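You operate a simulated robot arm through the tools that you are given. There is no shell and no other tool.

You are at the controls of a simulated robot arm. One attempt, no reset.

TASK
Line up the orange sensor, zero the counter and send the box past it again.
Fine: lift the box from the end stop to ahead of the guide; stop the belt when the counter shows 1. Set down upright: box.

It is judged by the outcome, as a careful person would: the job done as asked, and still so three seconds after it is handed in. It fails if anything else is knocked over, pushed out of place, dropped, spilled or broken.

THE ROBOT
A 7-joint arm with a two-finger parallel gripper, fixed in place. Base frame: the origin is on the floor under the middle of its stand, x ahead of it, y to its left, z up. Lengths are in mm, angles in rad, forces in N, time in s.
With the tool pointing down near the work surface it reaches from about 440 to 920 mm from the base axis. Its first joint turns from -2.496 to 2.496 rad. Payload 3 kg.
The tool frame sits at the grasp point between the pads (the TCP): z along the fingers, y along the line on which they close. The tips reach 30 mm beyond it. The gripper opens to 94 mm. The fingers are 28 mm wide and 10 mm thick; the gripper's body (50 by 96 mm) begins 55 mm behind the TCP.
Orientation is told as [roll, pitch, yaw] about the base's x, y, z axes, in that order, counted from this pose: with the fingers straight down and closing along the base's y, the tool's x points along the base's -x, its y along +y and its z along -z.

THE INTERFACE
- The arm moves only by the tool drive_tool. Its argument "targets" is a list that holds one entry, the list of rows, each a list of 7 numbers: the turn, a rotation vector about the tool's x, y, z in units of 45 degrees (1.0 is 45 degrees), then the shift along the tool's x, y, z in units of 150 mm (1.0 is 150 mm), then the closure, from 0 (fully open) to 1 (shut). In form: [[[ax, ay, az, x, y, z, fingers], ...]]. A call has 1 to 20 rows; each row is the pose to reach, as a shift and turn from the pose commanded when the call began, along the tool's axes at that moment. A call with a number of a shift or a turn outside -1 to 1 is refused whole. Each row takes 0.2 s and may step no farther than 50 mm and 0.15 rad from the row before; otherwise, or with a gripper value out of range, the whole call is refused. A pose out of reach is approached as far as the arm can. The call stops where the force on the tool passes 40 N (or 10 N more than at its start, if that is more) or the arm is blocked; 0.2 s more then pass. The fingers move at their own pace (about 72 mm/s each) and stop on an object; they squeeze with about 26 N. The grip force told is the motor's: it shows also when the fingers shut on nothing. Time passes only in rows, and 0.2 s behind the last, so rows that repeat a pose let the fingers close. The reply holds the time, the measured pose of the TCP, the force on the tool along the base axes, the opening and the grip force, in the units named above and with some noise, with the torque about the TCP (base axes, N m) and any sound that the robot's microphone picked up.
- Cameras (640 x 400 px; columns grow to the right, rows downward): "scene" is fixed at [400.7, 650.6, 1551.5]; the picture's right is [-0.95, -0.30, 0.00], its down [-0.29, 0.92, -0.28] and it looks along [0.08, -0.26, -0.96] (base axes); focal length 291 px, centre (320, 200). "wrist" rides on the gripper at [76, 14, -102] in the tool frame; the picture's right is [-0.18, 0.98, 0.00], its down [-0.75, -0.14, -0.64] and it looks along [-0.63, -0.12, 0.77] (tool axes); focal length 243 px, centre (320, 200). There is no depth. A picture from a camera that has moved, and an enlarged one, comes with that camera's place and axes in the base frame and with its lens.
- camera(camera): a new picture of that camera. The clock stands still meanwhile.
- close_up(camera, box): a new picture of the part [left, top, right, bottom] of that camera's present view, enlarged. The clock stands still meanwhile.
- sign_off(): hands the job in; it is judged then, once.

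Places have to be worked out from the pictures, the camera data and where the tool is seen. Open the gripper and draw the arm clear of the work before you hand the job in, unless the task says otherwise.

The tools are called after "Request:" as a command line: name --argument value ..., lists and objects as JSON in quotes. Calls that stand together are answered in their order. drive_tool: Moves the arm, as the interface text tells. Its arguments: {"type":"object","properties":{"targets":{"type":"array","items":{"type":"array","items":{"type":"array","items":{"type":"number"}}}}},"required":["targets"]} The other tools are called the same way: camera (camera) takes a picture; close_up (camera, box) takes an enlarged picture of a part of a camera's view; sign_off () hands the job in.

At the start:

```text
time_s: 0.0
position: [259.9, 536.8, 1139.7]
ee_rot: [0.001, 0.001, 0.0]
contact_force: [0.5, 0.0, -0.8]
moment: [0.02, -0.03, -0.01]
grip_width: 93.8
grasp_force: 0.1
```

scene: 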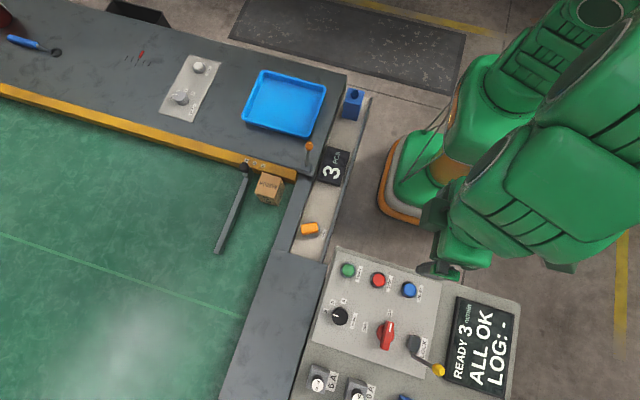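
wrist: 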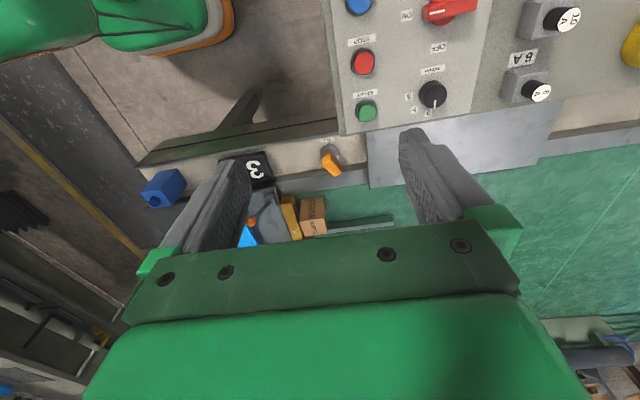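

The pictures show a belt (green) with a box against an end stop, an orange sensor, a counter reading 3, and a control panel. I'll enlarge the parts to read the labels before moving.

Request:
close_up --camera "scene" --box '[200, 80, 400, 280]'

Request:
close_up --camera "scene" --box '[280, 230, 540, 400]'

Request:
close_up --camera "wrist" --box '[120, 0, 420, 260]'

Request:
close_up --camera "wrist" --box '[320, 0, 640, 200]'

Request:
close_up --camera "scene" --box '[0, 0, 350, 200]'

```text
2.00 times, centred on (300, 180) of scene
camera zoom: at [400.7, 650.6, 1551.5], right [-0.95, -0.3, 0.0], down [-0.29, 0.92, -0.28], along [0.08, -0.26, -0.96], focal length 583 px, centre (360, 240)
```

zoom: 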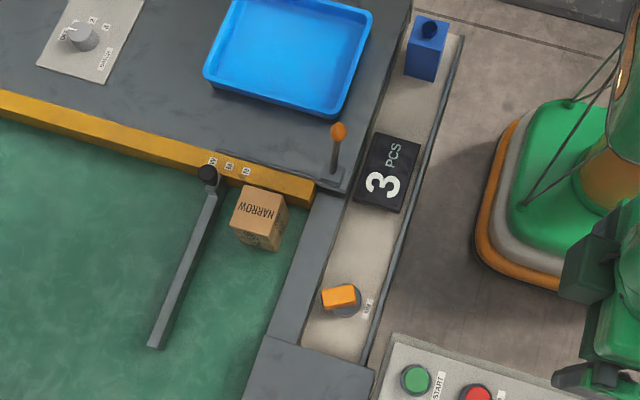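

```text
2.35 times, centred on (410, 315) of scene
camera zoom: at [400.7, 650.6, 1551.5], right [-0.95, -0.3, 0.0], down [-0.29, 0.92, -0.28], along [0.08, -0.26, -0.96], focal length 686 px, centre (108, -71)
```

zoom: 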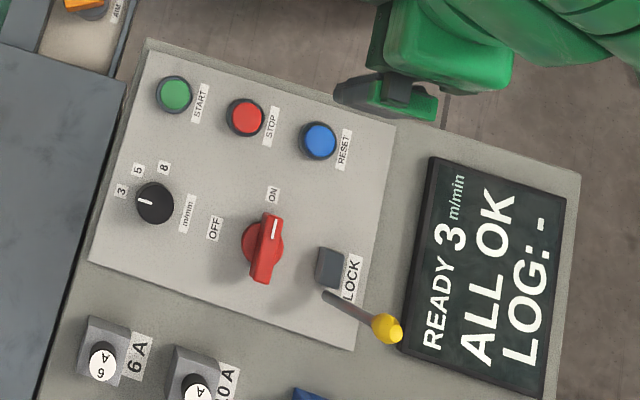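

```text
1.54 times, centred on (270, 130) of wrist
camera zoom: at [183.6, 550.2, 1241.4], right [0.18, 0.98, 0.0], down [0.75, -0.14, 0.64], along [0.63, -0.12, -0.77], focal length 373 px, centre (397, 308)
```

zoom: 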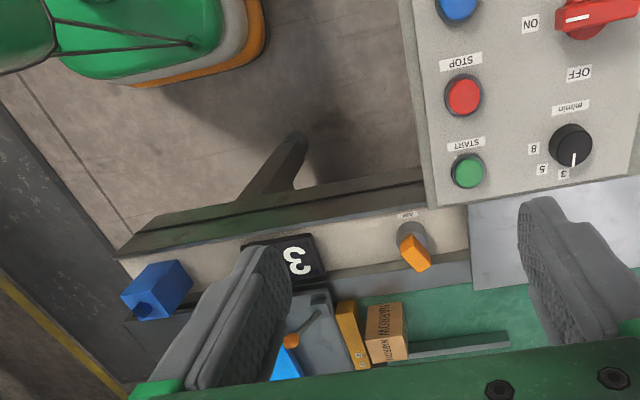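

```text
2.00 times, centred on (480, 100) of wrist
camera zoom: at [183.6, 550.2, 1241.4], right [0.18, 0.98, 0.0], down [0.75, -0.14, 0.64], along [0.63, -0.12, -0.77], focal length 485 px, centre (0, 400)
```

zoom: 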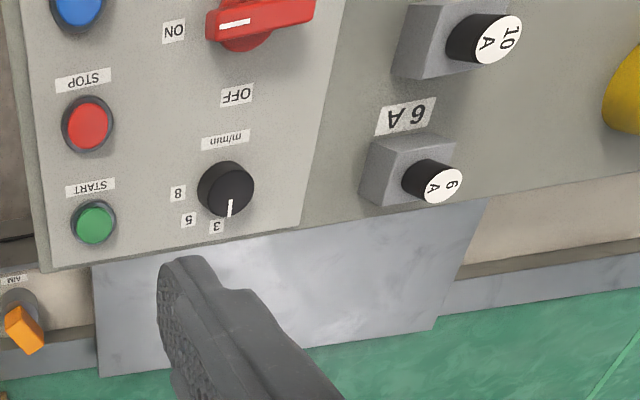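

```text
1.83 times, centred on (175, 100) of scene
camera zoom: at [400.7, 650.6, 1551.5], right [-0.95, -0.3, 0.0], down [-0.29, 0.92, -0.28], along [0.08, -0.26, -0.96], focal length 533 px, centre (585, 383)
```

zoom: 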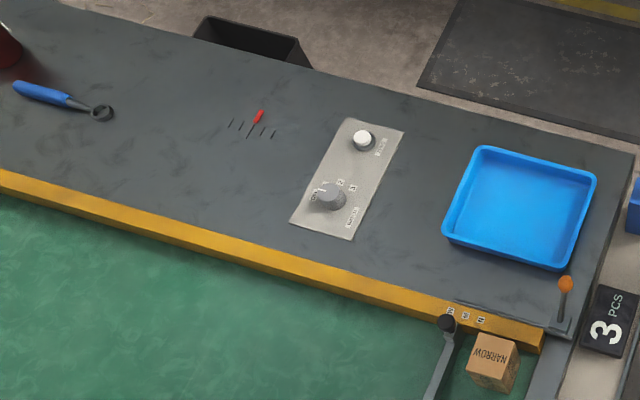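

I need finer views of the labels around the guide, the bench panel, the sensor and the items at the bottom edge of the control panel.

Request:
close_up --camera "scene" --box '[230, 135, 330, 215]'

Request:
close_up --camera "scene" --box '[150, 50, 230, 130]'

Request:
close_up --camera "scene" --box '[280, 200, 350, 260]'

Request:
close_up --camera "scene" --box '[280, 340, 440, 400]'

Request:
close_up --camera "scene" --box '[320, 80, 380, 190]'

Request:
close_up --camera "wrist" --box '[200, 140, 420, 250]'

Request:
close_up --camera "scene" --box '[0, 200, 320, 400]'

```text
5.00 times, centred on (280, 175) of scene
camera zoom: at [400.7, 650.6, 1551.5], right [-0.95, -0.3, 0.0], down [-0.29, 0.92, -0.28], along [0.08, -0.26, -0.96], focal length 1457 px, centre (520, 325)
```

zoom: 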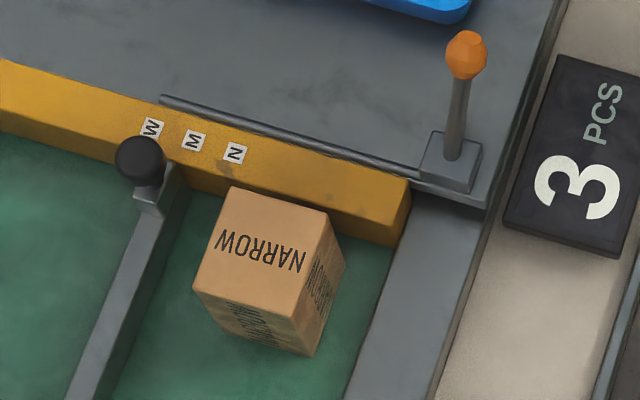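

```text
5.00 times, centred on (190, 90) of scene
camera zoom: at [400.7, 650.6, 1551.5], right [-0.95, -0.3, 0.0], down [-0.29, 0.92, -0.28], along [0.08, -0.26, -0.96], focal length 1457 px, centre (970, 750)
```

zoom: 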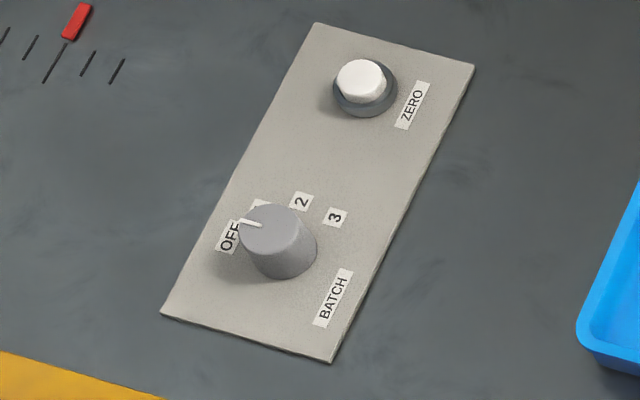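

```text
6.67 times, centred on (315, 230) of scene
camera zoom: at [400.7, 650.6, 1551.5], right [-0.95, -0.3, 0.0], down [-0.29, 0.92, -0.28], along [0.08, -0.26, -0.96], focal length 1943 px, centre (353, 0)
```

zoom: 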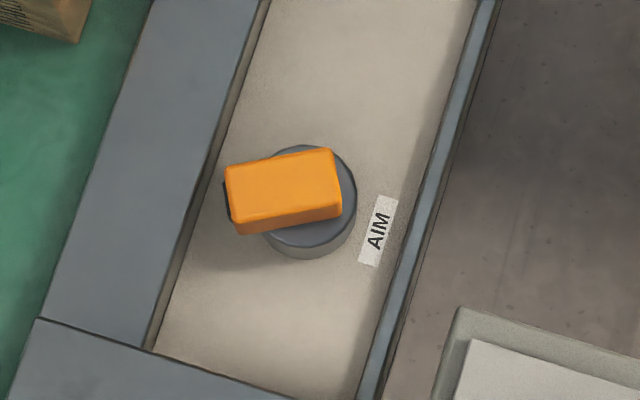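

```text
4.00 times, centred on (360, 370) of scene
camera zoom: at [400.7, 650.6, 1551.5], right [-0.95, -0.3, 0.0], down [-0.29, 0.92, -0.28], along [0.08, -0.26, -0.96], focal length 1166 px, centre (160, -480)
```

zoom: 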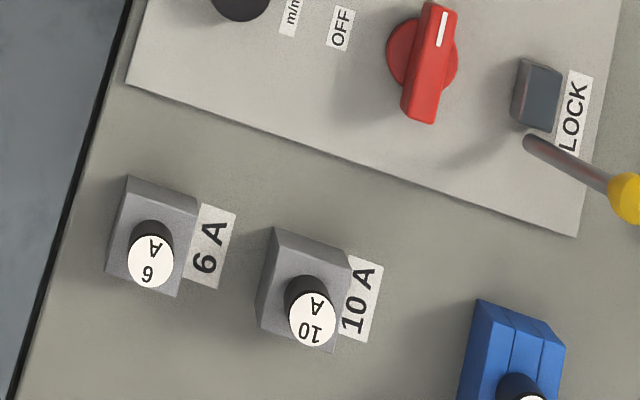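

```text
3.64 times, centred on (350, 135) of scene
camera zoom: at [400.7, 650.6, 1551.5], right [-0.95, -0.3, 0.0], down [-0.29, 0.92, -0.28], along [0.08, -0.26, -0.96], focal length 1060 px, centre (211, 436)
```

zoom: 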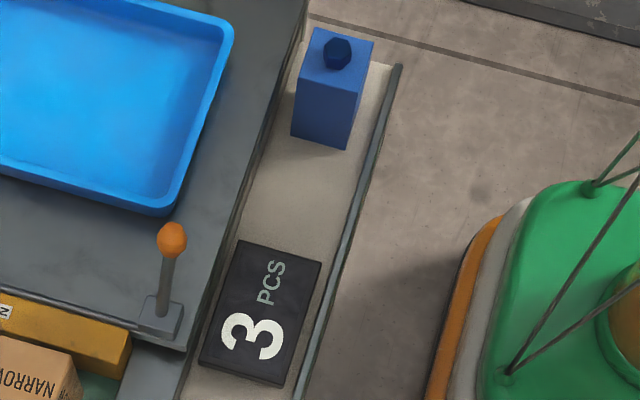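

```text
2.91 times, centred on (310, 195) of wrist
camera zoom: at [183.6, 550.2, 1241.4], right [0.18, 0.98, 0.0], down [0.75, -0.14, 0.64], along [0.63, -0.12, -0.77], focal length 706 px, centre (349, 214)
```

zoom: 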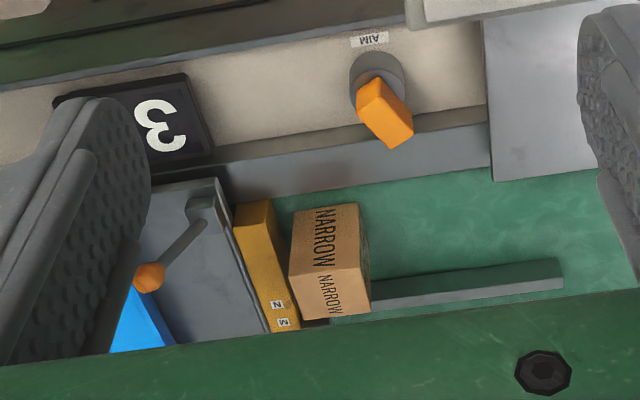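

```text
2.00 times, centred on (160, 300) of scene
camera zoom: at [400.7, 650.6, 1551.5], right [-0.95, -0.3, 0.0], down [-0.29, 0.92, -0.28], along [0.08, -0.26, -0.96], focal length 583 px, centre (640, 0)
```

zoom: 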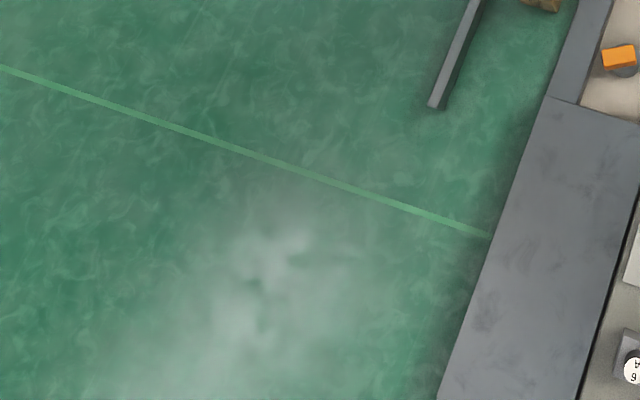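

START works out by triangulation near (344, 600, 828), and the orange sensor near (468, 524, 780). The sensor is yawed about 25° off the belt's cross direction. I'll lower the arm toward it for a closer wrist view, staying high.

Request:
drive_tool --targets '[[[0, 0, 0, -0.2, -0.03, 0.25, 0], [0, 0, 0, -0.4, -0.06, 0.5, 0], [0, 0, 0, -0.6, -0.09, 0.75, 0], [0, 0, 0, -0.75, -0.09, 0.99, 0]]]'

Request:
camera --camera "wrist"

Request:
camera --camera "scene"

```text
time_s: 1.0
position: [374.0, 522.9, 990.0]
ee_rot: [0.0, -0.002, -0.001]
contact_force: [0.1, -0.5, 0.0]
moment: [0.01, 0.0, 0.0]
grip_width: 93.9
grasp_force: 0.0
```

```text
taken
camera wrist: at [296.7, 537.5, 1091.7], right [0.18, 0.98, 0.0], down [0.75, -0.14, 0.64], along [0.63, -0.12, -0.77], focal length 243 px, centre (320, 200)
```

wrist: 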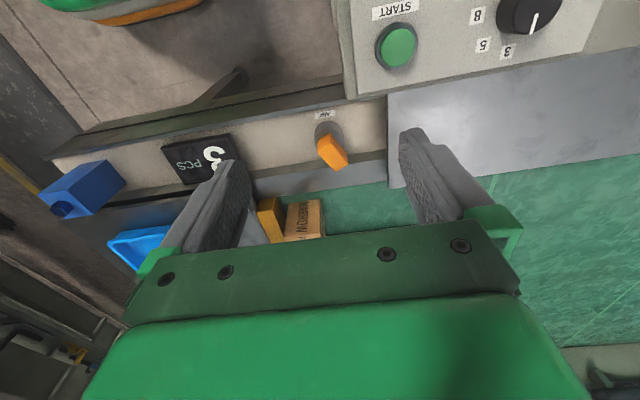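

```text
taken
```

scene: 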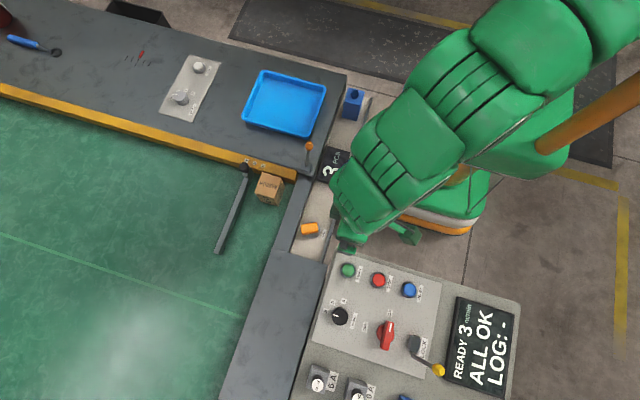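

The sensor is in view between the fingers; I enlarge it, the box and the counter.

Request:
close_up --camera "wrist" --box '[280, 90, 400, 200]'

Request:
close_up --camera "wrist" --box '[220, 170, 400, 250]'

Request:
close_up --camera "scene" --box '[285, 205, 335, 255]'

Request:
close_up --camera "scene" --box '[100, 30, 180, 80]'

Request:
close_up --camera "scene" --box '[380, 310, 460, 390]'

```text
3.64 times, centred on (340, 145) of wrist
camera zoom: at [296.7, 537.5, 1091.7], right [0.18, 0.98, 0.0], down [0.75, -0.14, 0.64], along [0.63, -0.12, -0.77], focal length 882 px, centre (247, 400)
```

zoom: 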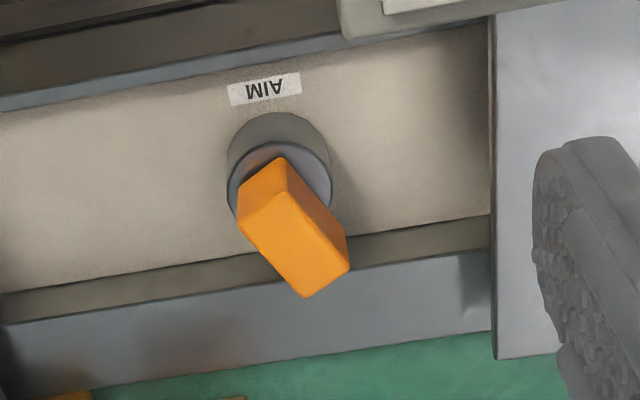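

```text
3.56 times, centred on (310, 210) of wrist
camera zoom: at [296.7, 537.5, 1091.7], right [0.18, 0.98, 0.0], down [0.75, -0.14, 0.64], along [0.63, -0.12, -0.77], focal length 863 px, centre (356, 164)
```

zoom: 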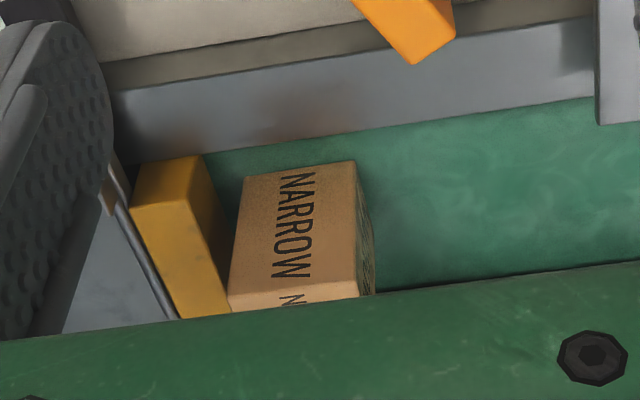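

```text
8.00 times, centred on (310, 230) of scene
camera zoom: at [400.7, 650.6, 1551.5], right [-0.95, -0.3, 0.0], down [-0.29, 0.92, -0.28], along [0.08, -0.26, -0.96], focal length 2331 px, centre (400, -40)
```

zoom: 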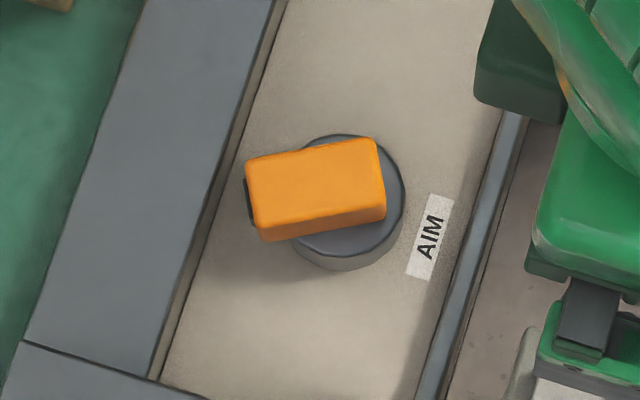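

```text
8.00 times, centred on (140, 55) of scene
camera zoom: at [400.7, 650.6, 1551.5], right [-0.95, -0.3, 0.0], down [-0.29, 0.92, -0.28], along [0.08, -0.26, -0.96], focal length 2331 px, centre (1760, 1360)
```

zoom: 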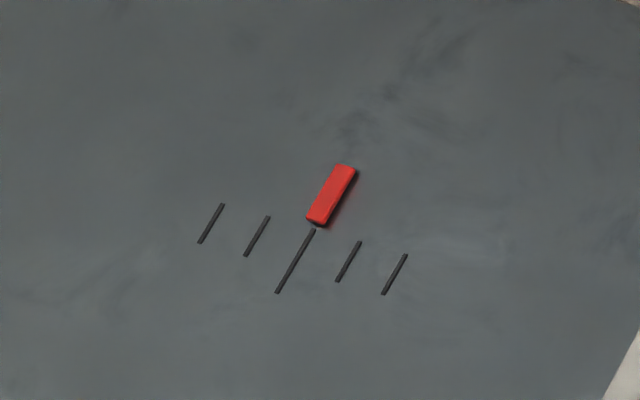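

```text
5.00 times, centred on (420, 350) of scene
camera zoom: at [400.7, 650.6, 1551.5], right [-0.95, -0.3, 0.0], down [-0.29, 0.92, -0.28], along [0.08, -0.26, -0.96], focal length 1457 px, centre (-180, -550)
```

zoom: 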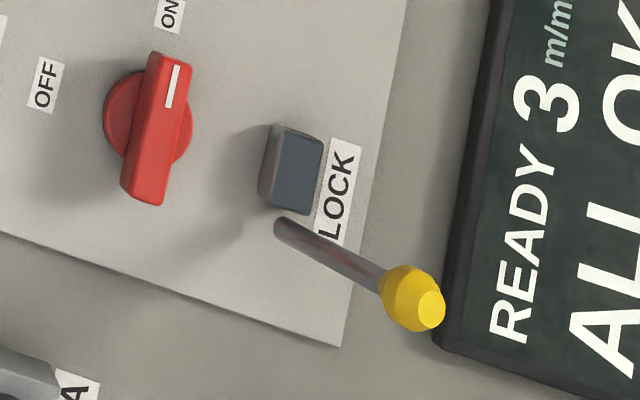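

The counter panel's belt-tracking gauge is centred, so I leave it. The sensor block is about 42×22 mm with its top at z≈796, yawed about +27.5° off the cross-belt direction, and it pivots near (459.5, 520.5). I'll move above the pivot, turn the tool to match and half close the fingers.

Request:
drive_tool --targets '[[[0, 0, -0.154, -0.145, -0.005, 0.185, 0.2], [0, 0, -0.308, -0.29, -0.01, 0.37, 0.45], [0, 0, -0.462, -0.435, -0.015, 0.555, 0.45], [0, 0, -0.615, -0.581, -0.019, 0.741, 0.45], [0, 0, -0.615, -0.581, -0.019, 0.741, 0.45]]]'

Request:
camera --camera "wrist"

Request:
close_up --camera "scene" --box '[260, 190, 380, 270]'

```text
time_s: 2.2
position: [461.1, 517.9, 880.7]
ee_rot: [0.001, 0.0, 0.485]
contact_force: [-0.2, -0.3, -0.2]
moment: [-0.01, 0.05, -0.02]
grip_width: 51.7
grasp_force: 0.1
```

```text
taken
camera wrist: at [386.8, 495.5, 982.6], right [-0.29, 0.96, 0.0], down [0.73, 0.23, 0.64], along [0.61, 0.19, -0.77], focal length 243 px, centre (320, 200)
```

wrist: 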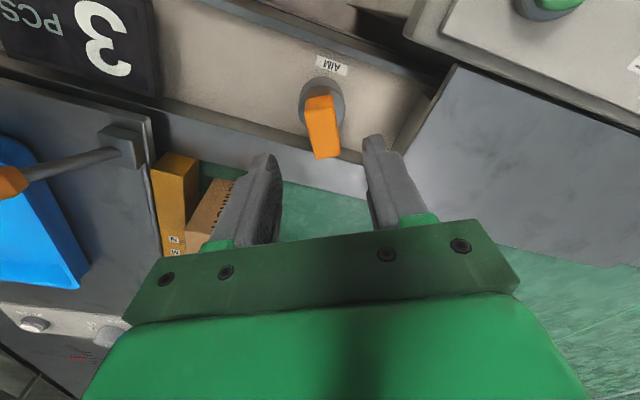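

```text
5.00 times, centred on (320, 230) of scene
camera zoom: at [400.7, 650.6, 1551.5], right [-0.95, -0.3, 0.0], down [-0.29, 0.92, -0.28], along [0.08, -0.26, -0.96], focal length 1457 px, centre (320, 50)
```

zoom: 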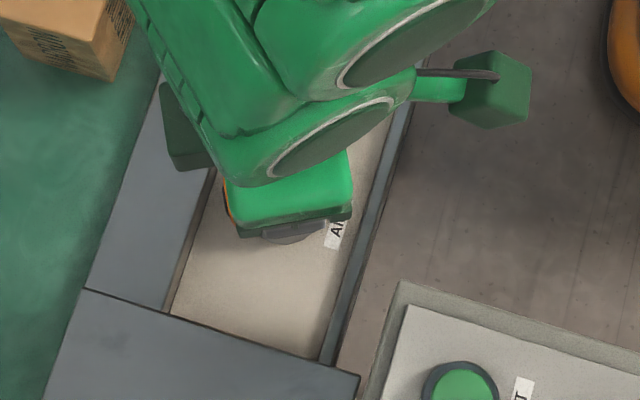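

Zooming on the sensor in this aligned view to refine its pivot and lateral offset.

Request:
close_up --camera "wrist" --box '[270, 50, 380, 170]'

```text
3.33 times, centred on (325, 110) of wrist
camera zoom: at [386.8, 495.5, 982.6], right [-0.29, 0.96, 0.0], down [0.73, 0.23, 0.64], along [0.61, 0.19, -0.77], focal length 809 px, centre (303, 500)
```

zoom: 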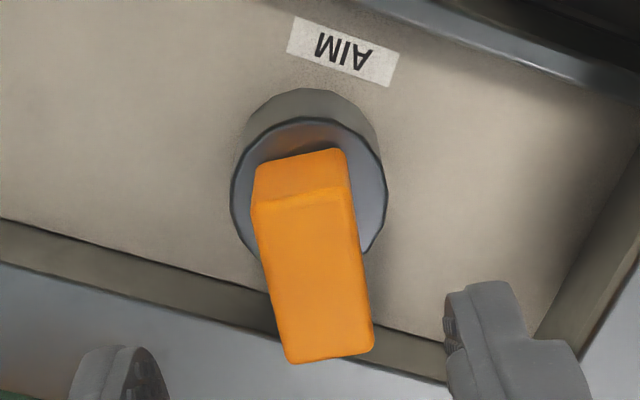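

In the tool frame the block is parallel to the fingers within about 1°. The pivot sits 1 mm behind and 2 mm beside the TCP. I'll correct that offset and descend until the tips are a few millimetres above the disc.

Request:
drive_tool --targets '[[[0, 0, 0, 0.006, 0.013, 0.16, 0.45], [0, 0, 0, 0.006, 0.013, 0.32, 0.45], [0, 0, 0, 0.006, 0.013, 0.42, 0.45], [0, 0, 0, 0.006, 0.013, 0.48, 0.45]]]'

Request:
camera --camera "wrist"

```text
time_s: 3.2
position: [458.8, 519.8, 808.3]
ee_rot: [0.0, 0.001, 0.484]
contact_force: [-0.2, 0.3, 0.9]
moment: [0.01, -0.01, 0.02]
grip_width: 51.8
grasp_force: 0.0
```

```text
taken
camera wrist: at [383.7, 496.9, 909.3], right [-0.29, 0.96, 0.0], down [0.73, 0.22, 0.64], along [0.61, 0.19, -0.77], focal length 243 px, centre (320, 200)
```

wrist: 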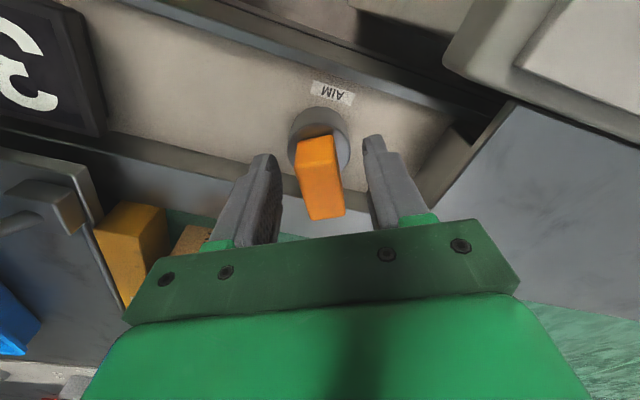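

The block sits between the fingers with no contact so far, so I close on it.

Request:
drive_tool --targets '[[[0, 0, 0, 0, 0, 0, 0.7], [0, 0, 0, 0, 0, 0, 1], [0, 0, 0, 0, 0, 0, 1]]]'

Request:
camera --camera "wrist"

```text
time_s: 4.0
position: [458.3, 518.8, 808.4]
ee_rot: [-0.002, 0.002, 0.482]
contact_force: [10.5, -24.8, 4.0]
moment: [-0.62, 0.17, -0.09]
grip_width: 23.7
grasp_force: 44.7
```

```text
taken
camera wrist: at [384.2, 495.8, 909.4], right [-0.29, 0.96, 0.0], down [0.73, 0.23, 0.64], along [0.61, 0.19, -0.77], focal length 243 px, centre (320, 200)
```

wrist: 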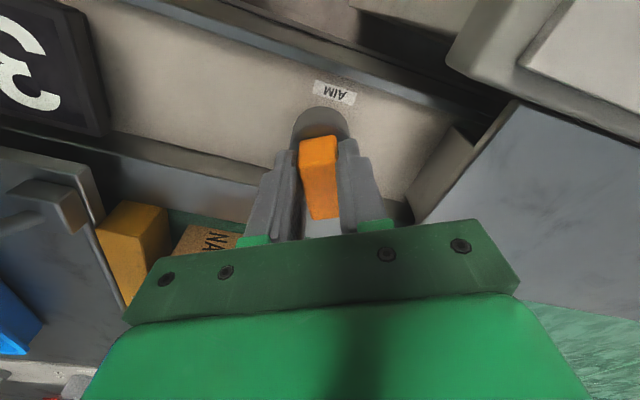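

The grip holds at 23.7 mm, with about 27 N of side load because I was 1–1.5 mm off centre. I'll ease the tool sideways to relieve it before turning.

Request:
drive_tool --targets '[[[0, 0, 0, 0, -0.006, 0, 1], [0, 0, 0, 0, -0.01, 0, 1]]]'

```text
time_s: 4.6
position: [458.6, 517.9, 807.6]
ee_rot: [0.0, 0.0, 0.484]
contact_force: [7.4, -25.4, 11.5]
moment: [-1.09, 0.79, -0.11]
grip_width: 23.8
grasp_force: 44.3
```

The side load did not change, so I look closely at how the fingers sit on the block.

Request:
close_up --camera "wrist" --box '[260, 90, 390, 240]'

Request:
close_up --camera "scene" --box '[270, 190, 370, 260]'

```text
2.67 times, centred on (325, 165) of wrist
camera zoom: at [384.2, 495.7, 909.3], right [-0.29, 0.96, 0.0], down [0.73, 0.23, 0.64], along [0.61, 0.19, -0.77], focal length 647 px, centre (307, 293)
```

zoom: 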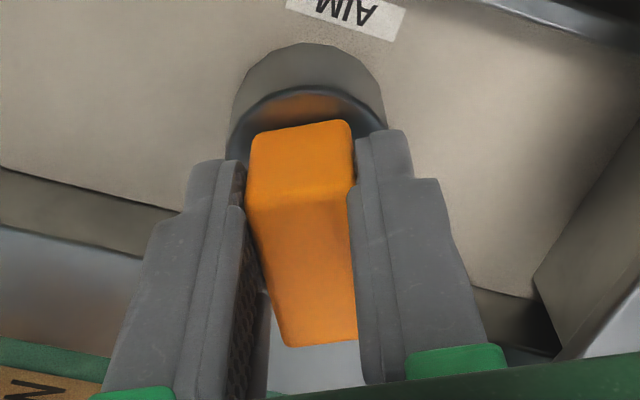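

```text
5.71 times, centred on (320, 225) of scene
camera zoom: at [400.7, 650.6, 1551.5], right [-0.95, -0.3, 0.0], down [-0.29, 0.92, -0.28], along [0.08, -0.26, -0.96], focal length 1665 px, centre (320, 57)
```

zoom: 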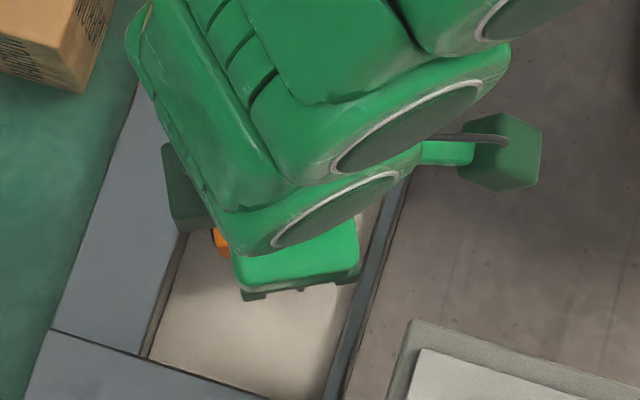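

The +y finger lies along the block's flank and the −y finger touches its rear corner, which is the right contact to swing the nose toward −y. I'll turn a first small step and watch the force.

Request:
drive_tool --targets '[[[0, 0, 0.06, 0, -0.003, -0.003, 1], [0, 0, 0.12, 0, -0.005, -0.005, 1]]]'

Request:
close_up --camera "wrist" --box '[260, 90, 390, 240]'

```text
time_s: 5.2
position: [458.5, 518.1, 807.3]
ee_rot: [0.001, 0.001, 0.388]
contact_force: [-13.5, -5.5, -10.0]
moment: [0.3, -0.8, -0.01]
grip_width: 23.9
grasp_force: 45.1
```

```text
2.67 times, centred on (325, 165) of wrist
camera zoom: at [382.3, 503.0, 909.4], right [-0.2, 0.98, 0.0], down [0.75, 0.15, 0.64], along [0.63, 0.13, -0.77], focal length 647 px, centre (307, 293)
```

zoom: 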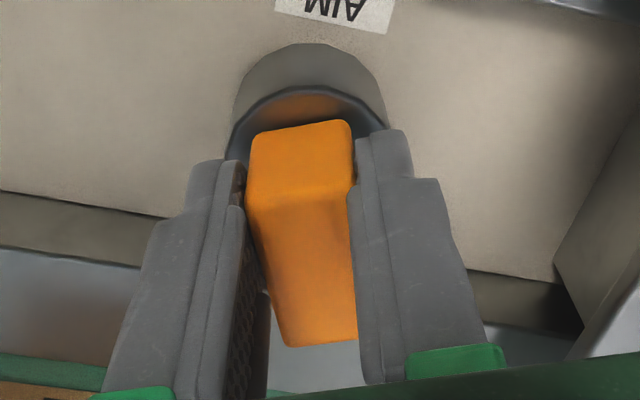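

The block turned with the tool (yaw now 0.388) and the force dropped. I'll continue to yaw 0, square across the belt.

Request:
drive_tool --targets '[[[0, 0, 0.12, 0, 0, 0, 1], [0, 0, 0.24, 0, 0, 0, 1], [0, 0, 0.36, 0, 0, 0, 1], [0, 0, 0.494, 0, 0, 0, 1], [0, 0, 0.494, 0, 0, 0, 1]]]'

Request:
camera --camera "wrist"

Request:
camera --camera "scene"

```text
time_s: 6.0
position: [458.2, 518.5, 809.0]
ee_rot: [0.003, 0.0, 0.119]
contact_force: [-1.8, 3.0, 2.1]
moment: [0.09, 0.21, -0.01]
grip_width: 24.0
grasp_force: 45.1
stopped in row 4: the force on the tool passed its limit at 40 N (the readings are from after the stop); the commanded pose is now the measured one
```

```text
taken
camera wrist: at [380.6, 524.5, 909.4], right [0.06, 1.0, 0.0], down [0.77, -0.05, 0.64], along [0.64, -0.04, -0.77], focal length 243 px, centre (320, 200)
```

wrist: 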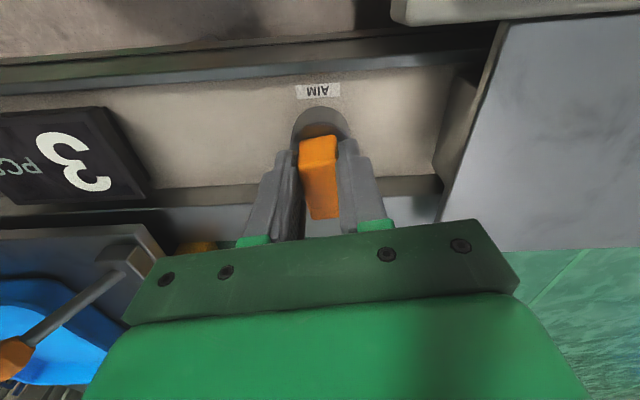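

```text
taken
```

scene: 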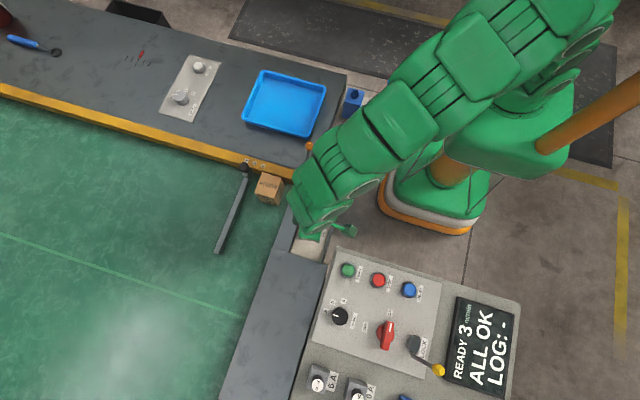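

It stopped at yaw 0.119 on a transient force, and the force is now near zero with the grip intact. I'll finish the remaining turn in smaller steps.

Request:
drive_tool --targets '[[[0, 0, 0.04, 0, 0, 0, 1], [0, 0, 0.08, 0, 0, 0, 1], [0, 0, 0.12, 0, 0, 0, 1], [0, 0, 0.152, 0, 0, 0, 1]]]'

Request:
close_up --camera "wrist" --box '[250, 70, 400, 240]'

```text
time_s: 7.0
position: [459.0, 519.3, 807.7]
ee_rot: [0.002, 0.001, 0.0]
contact_force: [-7.2, 24.4, -5.5]
moment: [0.27, -1.13, 0.08]
grip_width: 23.8
grasp_force: 45.1
```

```text
2.35 times, centred on (325, 155) of wrist
camera zoom: at [381.7, 534.0, 909.4], right [0.18, 0.98, 0.0], down [0.75, -0.14, 0.64], along [0.63, -0.12, -0.77], focal length 571 px, centre (308, 306)
```

zoom: 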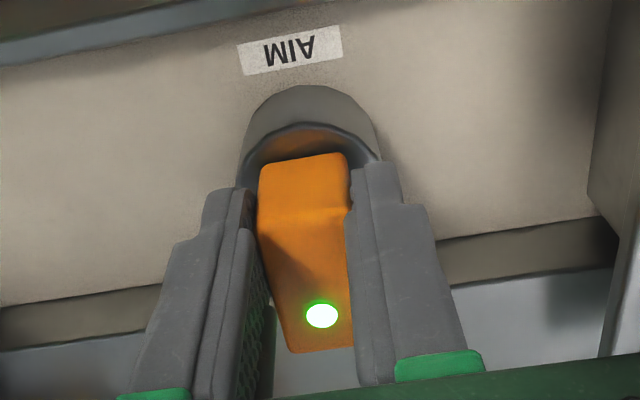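

A green lamp has lit on the sensor at yaw 0, so it is lined up. I ease off the side load, open the fingers and lift straight up.

Request:
drive_tool --targets '[[[0, 0, 0, 0, 0.006, 0, 1], [0, 0, 0, 0, 0.006, 0, 0.6], [0, 0, 0, 0, 0.006, 0, 0.45], [0, 0, 0, 0, 0.006, 0, 0.45]]]'

Request:
close_up --camera "wrist" --box '[250, 70, 400, 240]'

```text
time_s: 8.0
position: [457.5, 519.2, 807.8]
ee_rot: [0.0, 0.003, 0.0]
contact_force: [-0.7, -0.1, -0.3]
moment: [-0.03, -0.02, -0.02]
grip_width: 51.7
grasp_force: 0.1
```

```text
2.35 times, centred on (325, 155) of wrist
camera zoom: at [381.7, 534.3, 909.4], right [0.18, 0.98, 0.0], down [0.75, -0.14, 0.64], along [0.63, -0.12, -0.77], focal length 571 px, centre (308, 306)
```

zoom: 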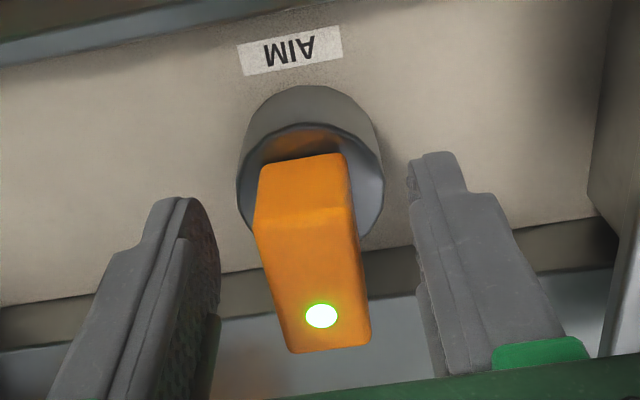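

The lamp stays green after release. Now I lift clear and carry the open gripper over the box, turning toward yaw +90° so the fingers close along x (the −y face is against the end stop).

Request:
drive_tool --targets '[[[0, 0, 0, 0, 0, -0.3, 0.45], [0, 0, 0, 0, 0, -0.6, 0.45], [0, 0, 0, 0, 0, -0.9, 0.3], [0, 0, -0.16, -0.162, -0.071, -0.95, 0], [0, 0, -0.33, -0.324, -0.142, -0.95, 0], [0, 0, -0.5, -0.486, -0.213, -0.95, 0], [0, 0, -0.66, -0.648, -0.284, -0.95, 0], [0, 0, -0.83, -0.81, -0.355, -0.95, 0], [0, 0, -1.0, -0.973, -0.427, -0.95, 0]]]'

Request:
camera --camera "wrist"

```text
time_s: 10.0
position: [603.4, 456.6, 949.5]
ee_rot: [0.002, 0.002, 0.788]
contact_force: [1.5, -0.6, -1.7]
moment: [0.02, 0.02, -0.01]
grip_width: 94.1
grasp_force: 0.1
```

```text
taken
camera wrist: at [539.7, 411.6, 1051.4], right [-0.57, 0.82, 0.0], down [0.63, 0.43, 0.64], along [0.53, 0.36, -0.77], focal length 243 px, centre (320, 200)
```

wrist: 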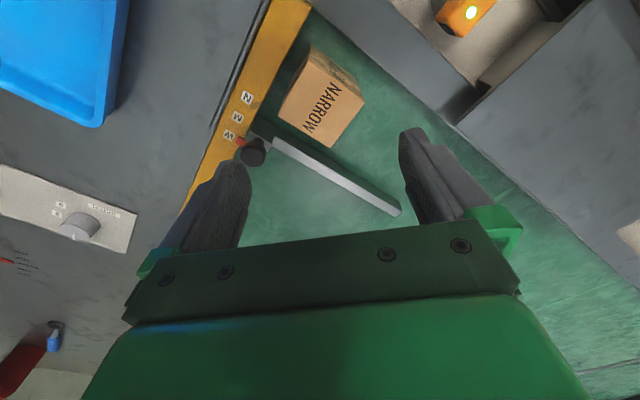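

I zoom in on the box, the guide knob and the sensor lamp from here.

Request:
close_up --camera "wrist" --box '[210, 30, 410, 180]'

Request:
close_up --camera "wrist" --box '[420, 0, 540, 80]'

Request:
close_up --camera "scene" --box '[210, 140, 330, 260]'

```text
2.67 times, centred on (310, 105) of wrist
camera zoom: at [539.7, 411.6, 1051.4], right [-0.57, 0.82, 0.0], down [0.63, 0.43, 0.64], along [0.53, 0.36, -0.77], focal length 647 px, centre (347, 453)
```

zoom: 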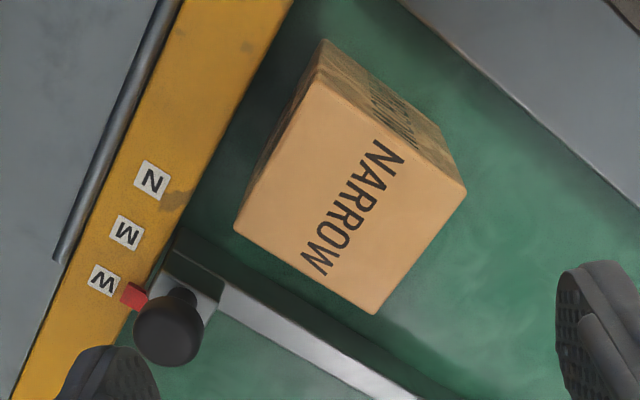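

```text
5.00 times, centred on (480, 40) of wrist
camera zoom: at [539.7, 411.6, 1051.4], right [-0.57, 0.82, 0.0], down [0.63, 0.43, 0.64], along [0.53, 0.36, -0.77], focal length 1213 px, centre (-480, 1000)
```

zoom: 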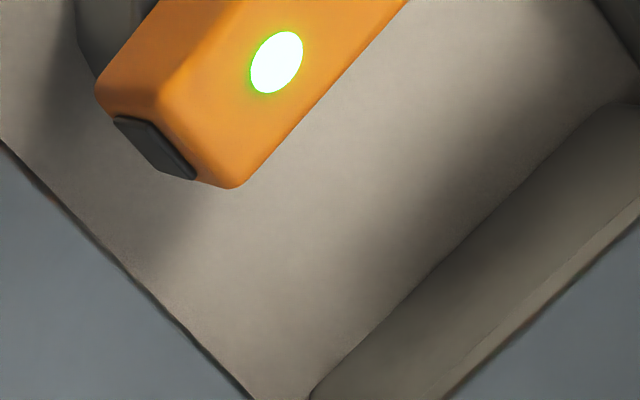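

```text
3.33 times, centred on (270, 200) of scene
camera zoom: at [400.7, 650.6, 1551.5], right [-0.95, -0.3, 0.0], down [-0.29, 0.92, -0.28], along [0.08, -0.26, -0.96], focal length 971 px, centre (487, 200)
```

zoom: 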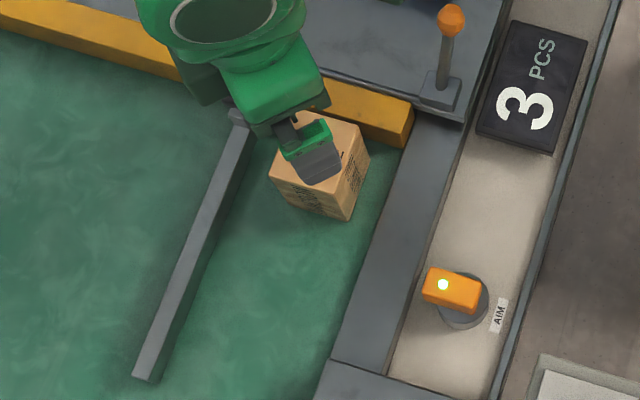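

The box top is at about (602, 455, 834), roughly 53×57 mm with a 1.4° yaw, and it is about 82 mm tall on a belt near z≈752. I finish the turn to 90° above it with the fingers narrowed to about 78 mm, then check.

Request:
drive_tool --targets '[[[0, 0, -0.165, 0.002, 0, 0.06, 0.17], [0, 0, -0.33, 0.004, 0, 0.12, 0.17], [0, 0, -0.495, 0.006, 0, 0.18, 0.17], [0, 0, -0.66, 0.008, 0, 0.24, 0.17], [0, 0, -0.825, 0.01, 0, 0.3, 0.17], [0, 0, -0.995, 0.01, 0, 0.33, 0.17], [0, 0, -0.995, 0.01, 0, 0.33, 0.17]]]'

Request:
camera --camera "wrist"

Request:
close_up --camera "scene" --box '[210, 120, 350, 260]'

```text
time_s: 11.6
position: [603.9, 455.1, 900.5]
ee_rot: [0.0, -0.001, 1.57]
contact_force: [-0.1, 0.2, 0.3]
moment: [0.0, 0.01, 0.02]
grip_width: 77.9
grasp_force: 0.1
```

```text
taken
camera wrist: at [589.1, 379.5, 1001.9], right [-0.98, 0.19, 0.0], down [0.14, 0.75, 0.64], along [0.12, 0.63, -0.77], focal length 243 px, centre (320, 200)
```

wrist: 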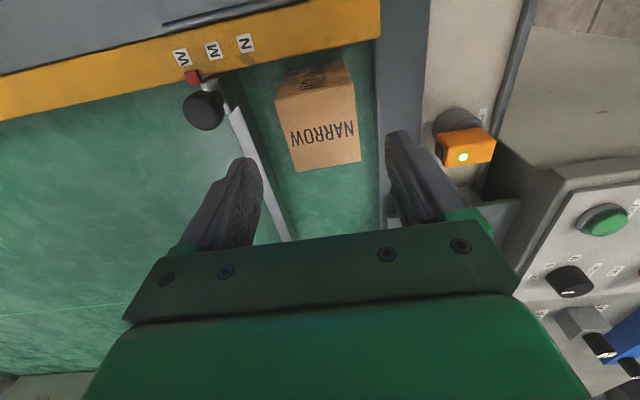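

```text
2.86 times, centred on (280, 190) of scene
camera zoom: at [400.7, 650.6, 1551.5], right [-0.95, -0.3, 0.0], down [-0.29, 0.92, -0.28], along [0.08, -0.26, -0.96], focal length 832 px, centre (434, 229)
```

zoom: 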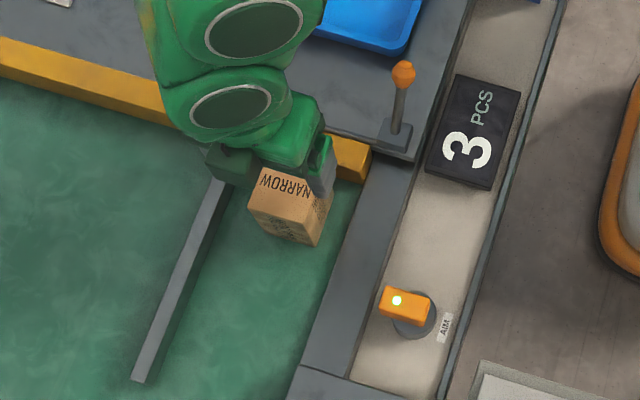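

The box is centred under the fingers within 1 mm. I go down to TCP z≈802 (tips about 20 mm above the belt).

Request:
drive_tool --targets '[[[0, 0, 0, 0, 0.006, 0.2, 0.17], [0, 0, 0, -0.004, 0.006, 0.4, 0.17], [0, 0, 0, -0.006, 0.006, 0.55, 0.17], [0, 0, 0, -0.006, 0.006, 0.655, 0.17]]]'

Request:
camera --camera "wrist"

Request:
close_up --camera "scene" --box '[210, 120, 350, 260]'

```text
time_s: 12.6
position: [601.0, 456.8, 803.1]
ee_rot: [-0.001, -0.001, 1.568]
contact_force: [-0.2, -1.0, 0.5]
moment: [-0.02, 0.01, 0.0]
grip_width: 77.9
grasp_force: 0.0
```

```text
taken
camera wrist: at [586.6, 380.6, 903.5], right [-0.98, 0.19, 0.0], down [0.14, 0.75, 0.64], along [0.12, 0.63, -0.77], focal length 243 px, centre (320, 200)
```

wrist: 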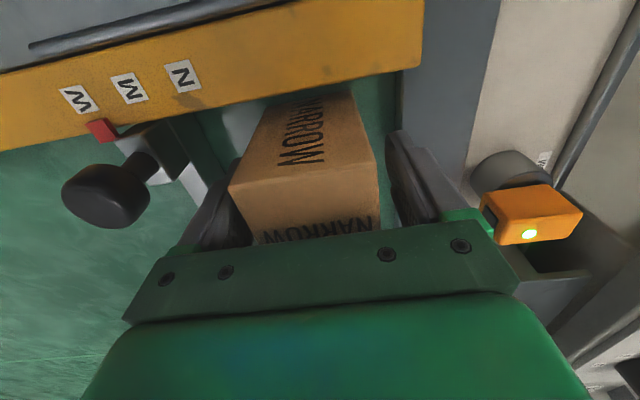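

```text
2.86 times, centred on (280, 190) of scene
camera zoom: at [400.7, 650.6, 1551.5], right [-0.95, -0.3, 0.0], down [-0.29, 0.92, -0.28], along [0.08, -0.26, -0.96], focal length 832 px, centre (434, 229)
```

zoom: 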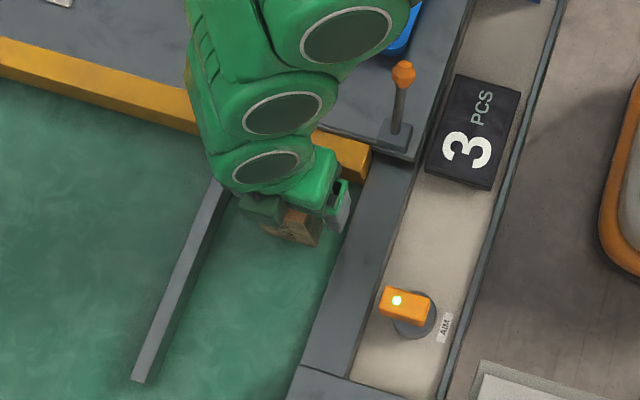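

The box is between the fingers with clearance on both sides and no contact. Closing on it now.

Request:
drive_tool --targets '[[[0, 0, 0, 0, 0, 0, 0.35], [0, 0, 0, 0, 0, 0, 0.7], [0, 0, 0, 0, 0, 0, 0.7], [0, 0, 0, 0, 0, 0, 0.7]]]'

Request:
camera --camera "wrist"

```text
time_s: 13.6
position: [602.0, 456.6, 802.3]
ee_rot: [0.0, -0.002, 1.567]
contact_force: [1.5, -0.4, 2.0]
moment: [-0.12, -0.12, 0.06]
grip_width: 59.7
grasp_force: 26.0
```

```text
taken
camera wrist: at [586.7, 380.5, 903.5], right [-0.98, 0.19, 0.0], down [0.14, 0.75, 0.64], along [0.12, 0.63, -0.77], focal length 243 px, centre (320, 200)
```

wrist: 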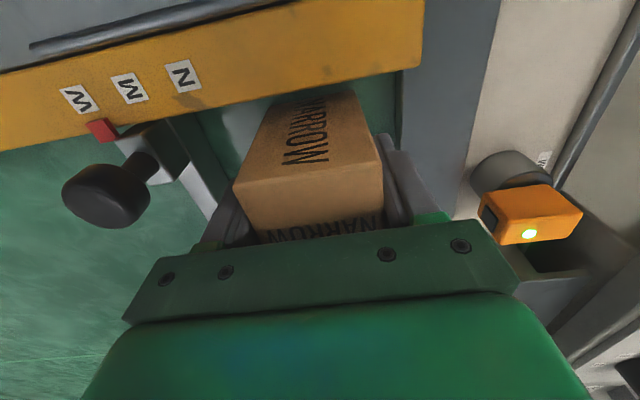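

The box is held at about 60 mm with 26 N. I lift it straight up 120 mm in small steps.

Request:
drive_tool --targets '[[[0, 0, 0, 0, 0, -0.1, 0.7], [0, 0, 0, 0, 0, -0.3, 0.7], [0, 0, 0, 0, 0, -0.5, 0.7], [0, 0, 0, 0, 0, -0.7, 0.7], [0, 0, 0, 0, 0, -0.8, 0.7]]]'

Request:
camera --camera "wrist"

Request:
camera --camera "scene"

```text
time_s: 14.8
position: [602.1, 455.9, 923.4]
ee_rot: [0.001, 0.0, 1.568]
contact_force: [0.1, -0.2, -1.2]
moment: [-0.01, -0.02, 0.0]
grip_width: 59.1
grasp_force: 25.7
```

```text
taken
camera wrist: at [586.8, 380.7, 1024.0], right [-0.98, 0.19, 0.0], down [0.14, 0.75, 0.64], along [0.12, 0.63, -0.77], focal length 243 px, centre (320, 200)
```

wrist: 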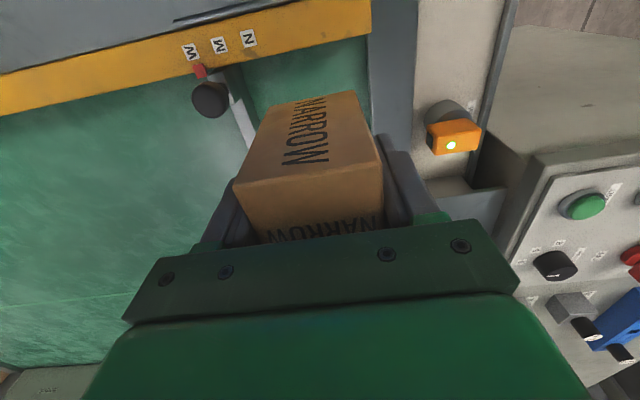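

```text
taken
```

scene: 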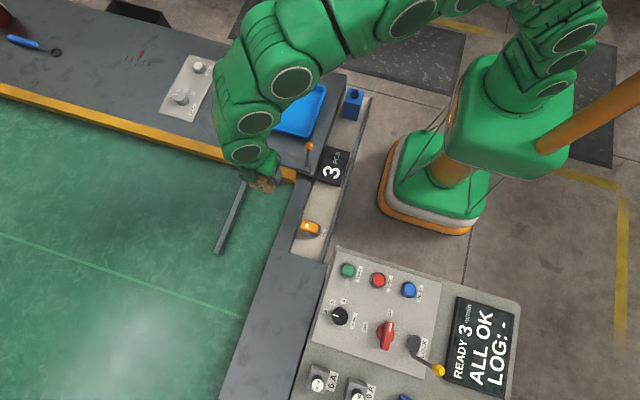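

The box hangs straight and clears everything. The guide's upstream end is near y≈661, so I carry the box along +y toward about (596, 702), staying high above the sensor beam.

Request:
drive_tool --targets '[[[0, 0, 0, -0.15, 0.003, 0, 0.7], [0, 0, 0, -0.35, 0.006, 0, 0.7], [0, 0, 0, -0.58, 0.01, 0, 0.7], [0, 0, 0, -0.8, 0.015, 0, 0.7], [0, 0, 0, -0.95, 0.02, 0, 0.7]]]'

Request:
drive_tool --targets '[[[0, 0, 0, -0.15, 0.005, 0, 0.7], [0, 0, 0, -0.35, 0.01, 0, 0.7], [0, 0, 0, -0.55, 0.015, 0, 0.7], [0, 0, 0, -0.69, 0.02, 0, 0.7], [0, 0, 0, -0.69, 0.02, 0, 0.7]]]'

Request:
camera --camera "scene"

Request:
camera --camera "wrist"

```text
time_s: 16.0
position: [601.4, 597.7, 922.8]
ee_rot: [0.002, -0.001, 1.567]
contact_force: [0.2, -0.3, -1.0]
moment: [-0.02, -0.01, 0.04]
grip_width: 59.0
grasp_force: 26.4
```

```text
time_s: 17.2
position: [593.6, 668.3, 922.5]
ee_rot: [0.001, 0.0, 1.568]
contact_force: [-0.7, -0.2, -1.6]
moment: [0.01, 0.01, 0.0]
grip_width: 59.1
grasp_force: 26.0
out of reach, approached as far as the arm can: row 3, 4, 5
```

```text
taken
```

scene: 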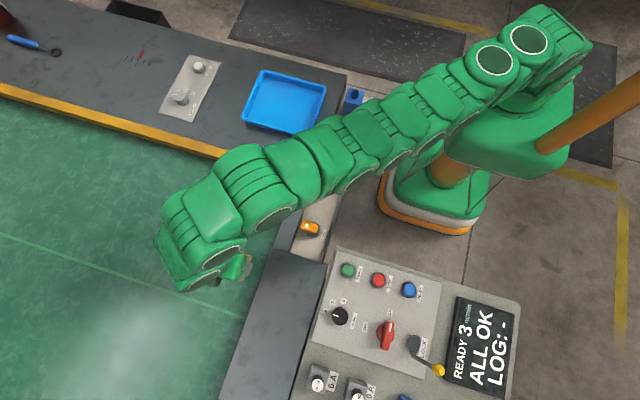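

```text
taken
camera wrist: at [579.2, 591.7, 1022.7], right [-0.98, 0.19, 0.0], down [0.14, 0.75, 0.64], along [0.12, 0.63, -0.77], focal length 243 px, centre (320, 200)
```

wrist: 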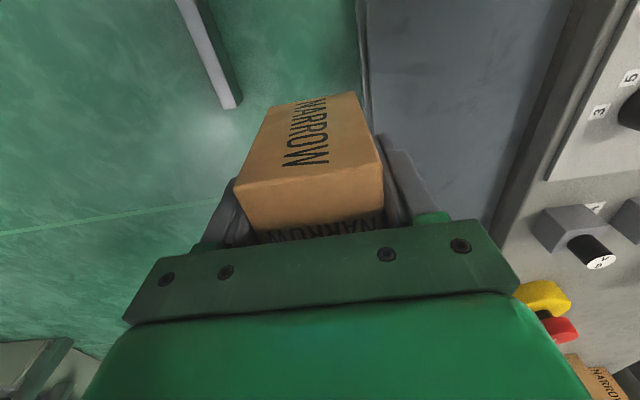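

At this height the arm runs out of reach at y≈668, and the reach is longer lower down. Nothing is under the box but belt, so I lower 95 mm here, keeping it above the belt, and then extend.

Request:
drive_tool --targets '[[[0, 0, 0, 0, 0, 0.15, 0.7], [0, 0, 0, 0, 0, 0.35, 0.7], [0, 0, 0, 0, 0, 0.55, 0.7], [0, 0, 0, 0, 0, 0.65, 0.7]]]'

```text
time_s: 18.2
position: [592.5, 668.0, 823.8]
ee_rot: [0.001, 0.0, 1.568]
contact_force: [-0.1, 0.3, -1.0]
moment: [0.04, -0.01, 0.04]
grip_width: 58.9
grasp_force: 25.9
```

Now at (592, 668, 824). I extend outward at this lower height.

Request:
drive_tool --targets '[[[0, 0, 0, -0.08, -0.01, 0, 0.7], [0, 0, 0, -0.16, -0.02, 0, 0.7], [0, 0, 0, -0.22, -0.02, 0, 0.7]]]'

Request:
camera --camera "wrist"

Request:
close_up --camera "scene" --box '[150, 180, 350, 330]'

```text
time_s: 19.0
position: [593.0, 684.8, 822.6]
ee_rot: [0.001, -0.002, 1.565]
contact_force: [0.2, 0.8, -1.8]
moment: [-0.01, -0.02, 0.01]
grip_width: 59.0
grasp_force: 26.1
out of reach, approached as far as the arm can: row 2, 3
```

```text
taken
camera wrist: at [577.8, 608.8, 924.1], right [-0.98, 0.19, 0.0], down [0.14, 0.75, 0.64], along [0.12, 0.63, -0.77], focal length 243 px, centre (320, 200)
```

wrist: 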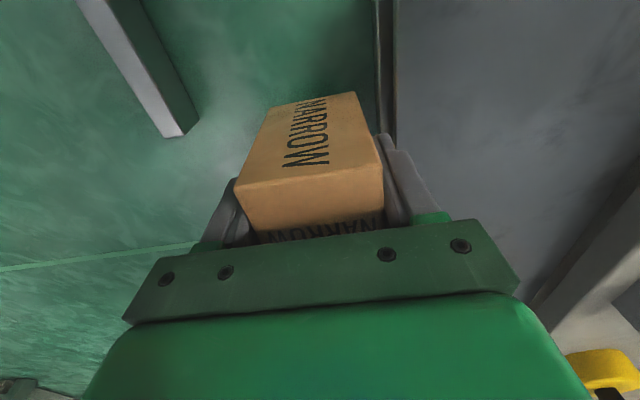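

```text
2.67 times, centred on (250, 255) of scene
camera zoom: at [400.7, 650.6, 1551.5], right [-0.95, -0.3, 0.0], down [-0.29, 0.92, -0.28], along [0.08, -0.26, -0.96], focal length 777 px, centre (507, 53)
```

zoom: 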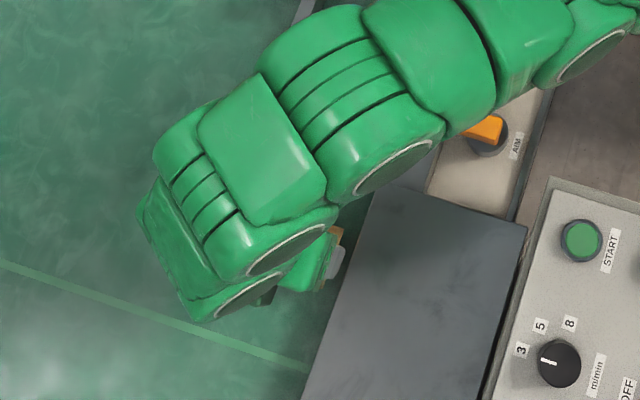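

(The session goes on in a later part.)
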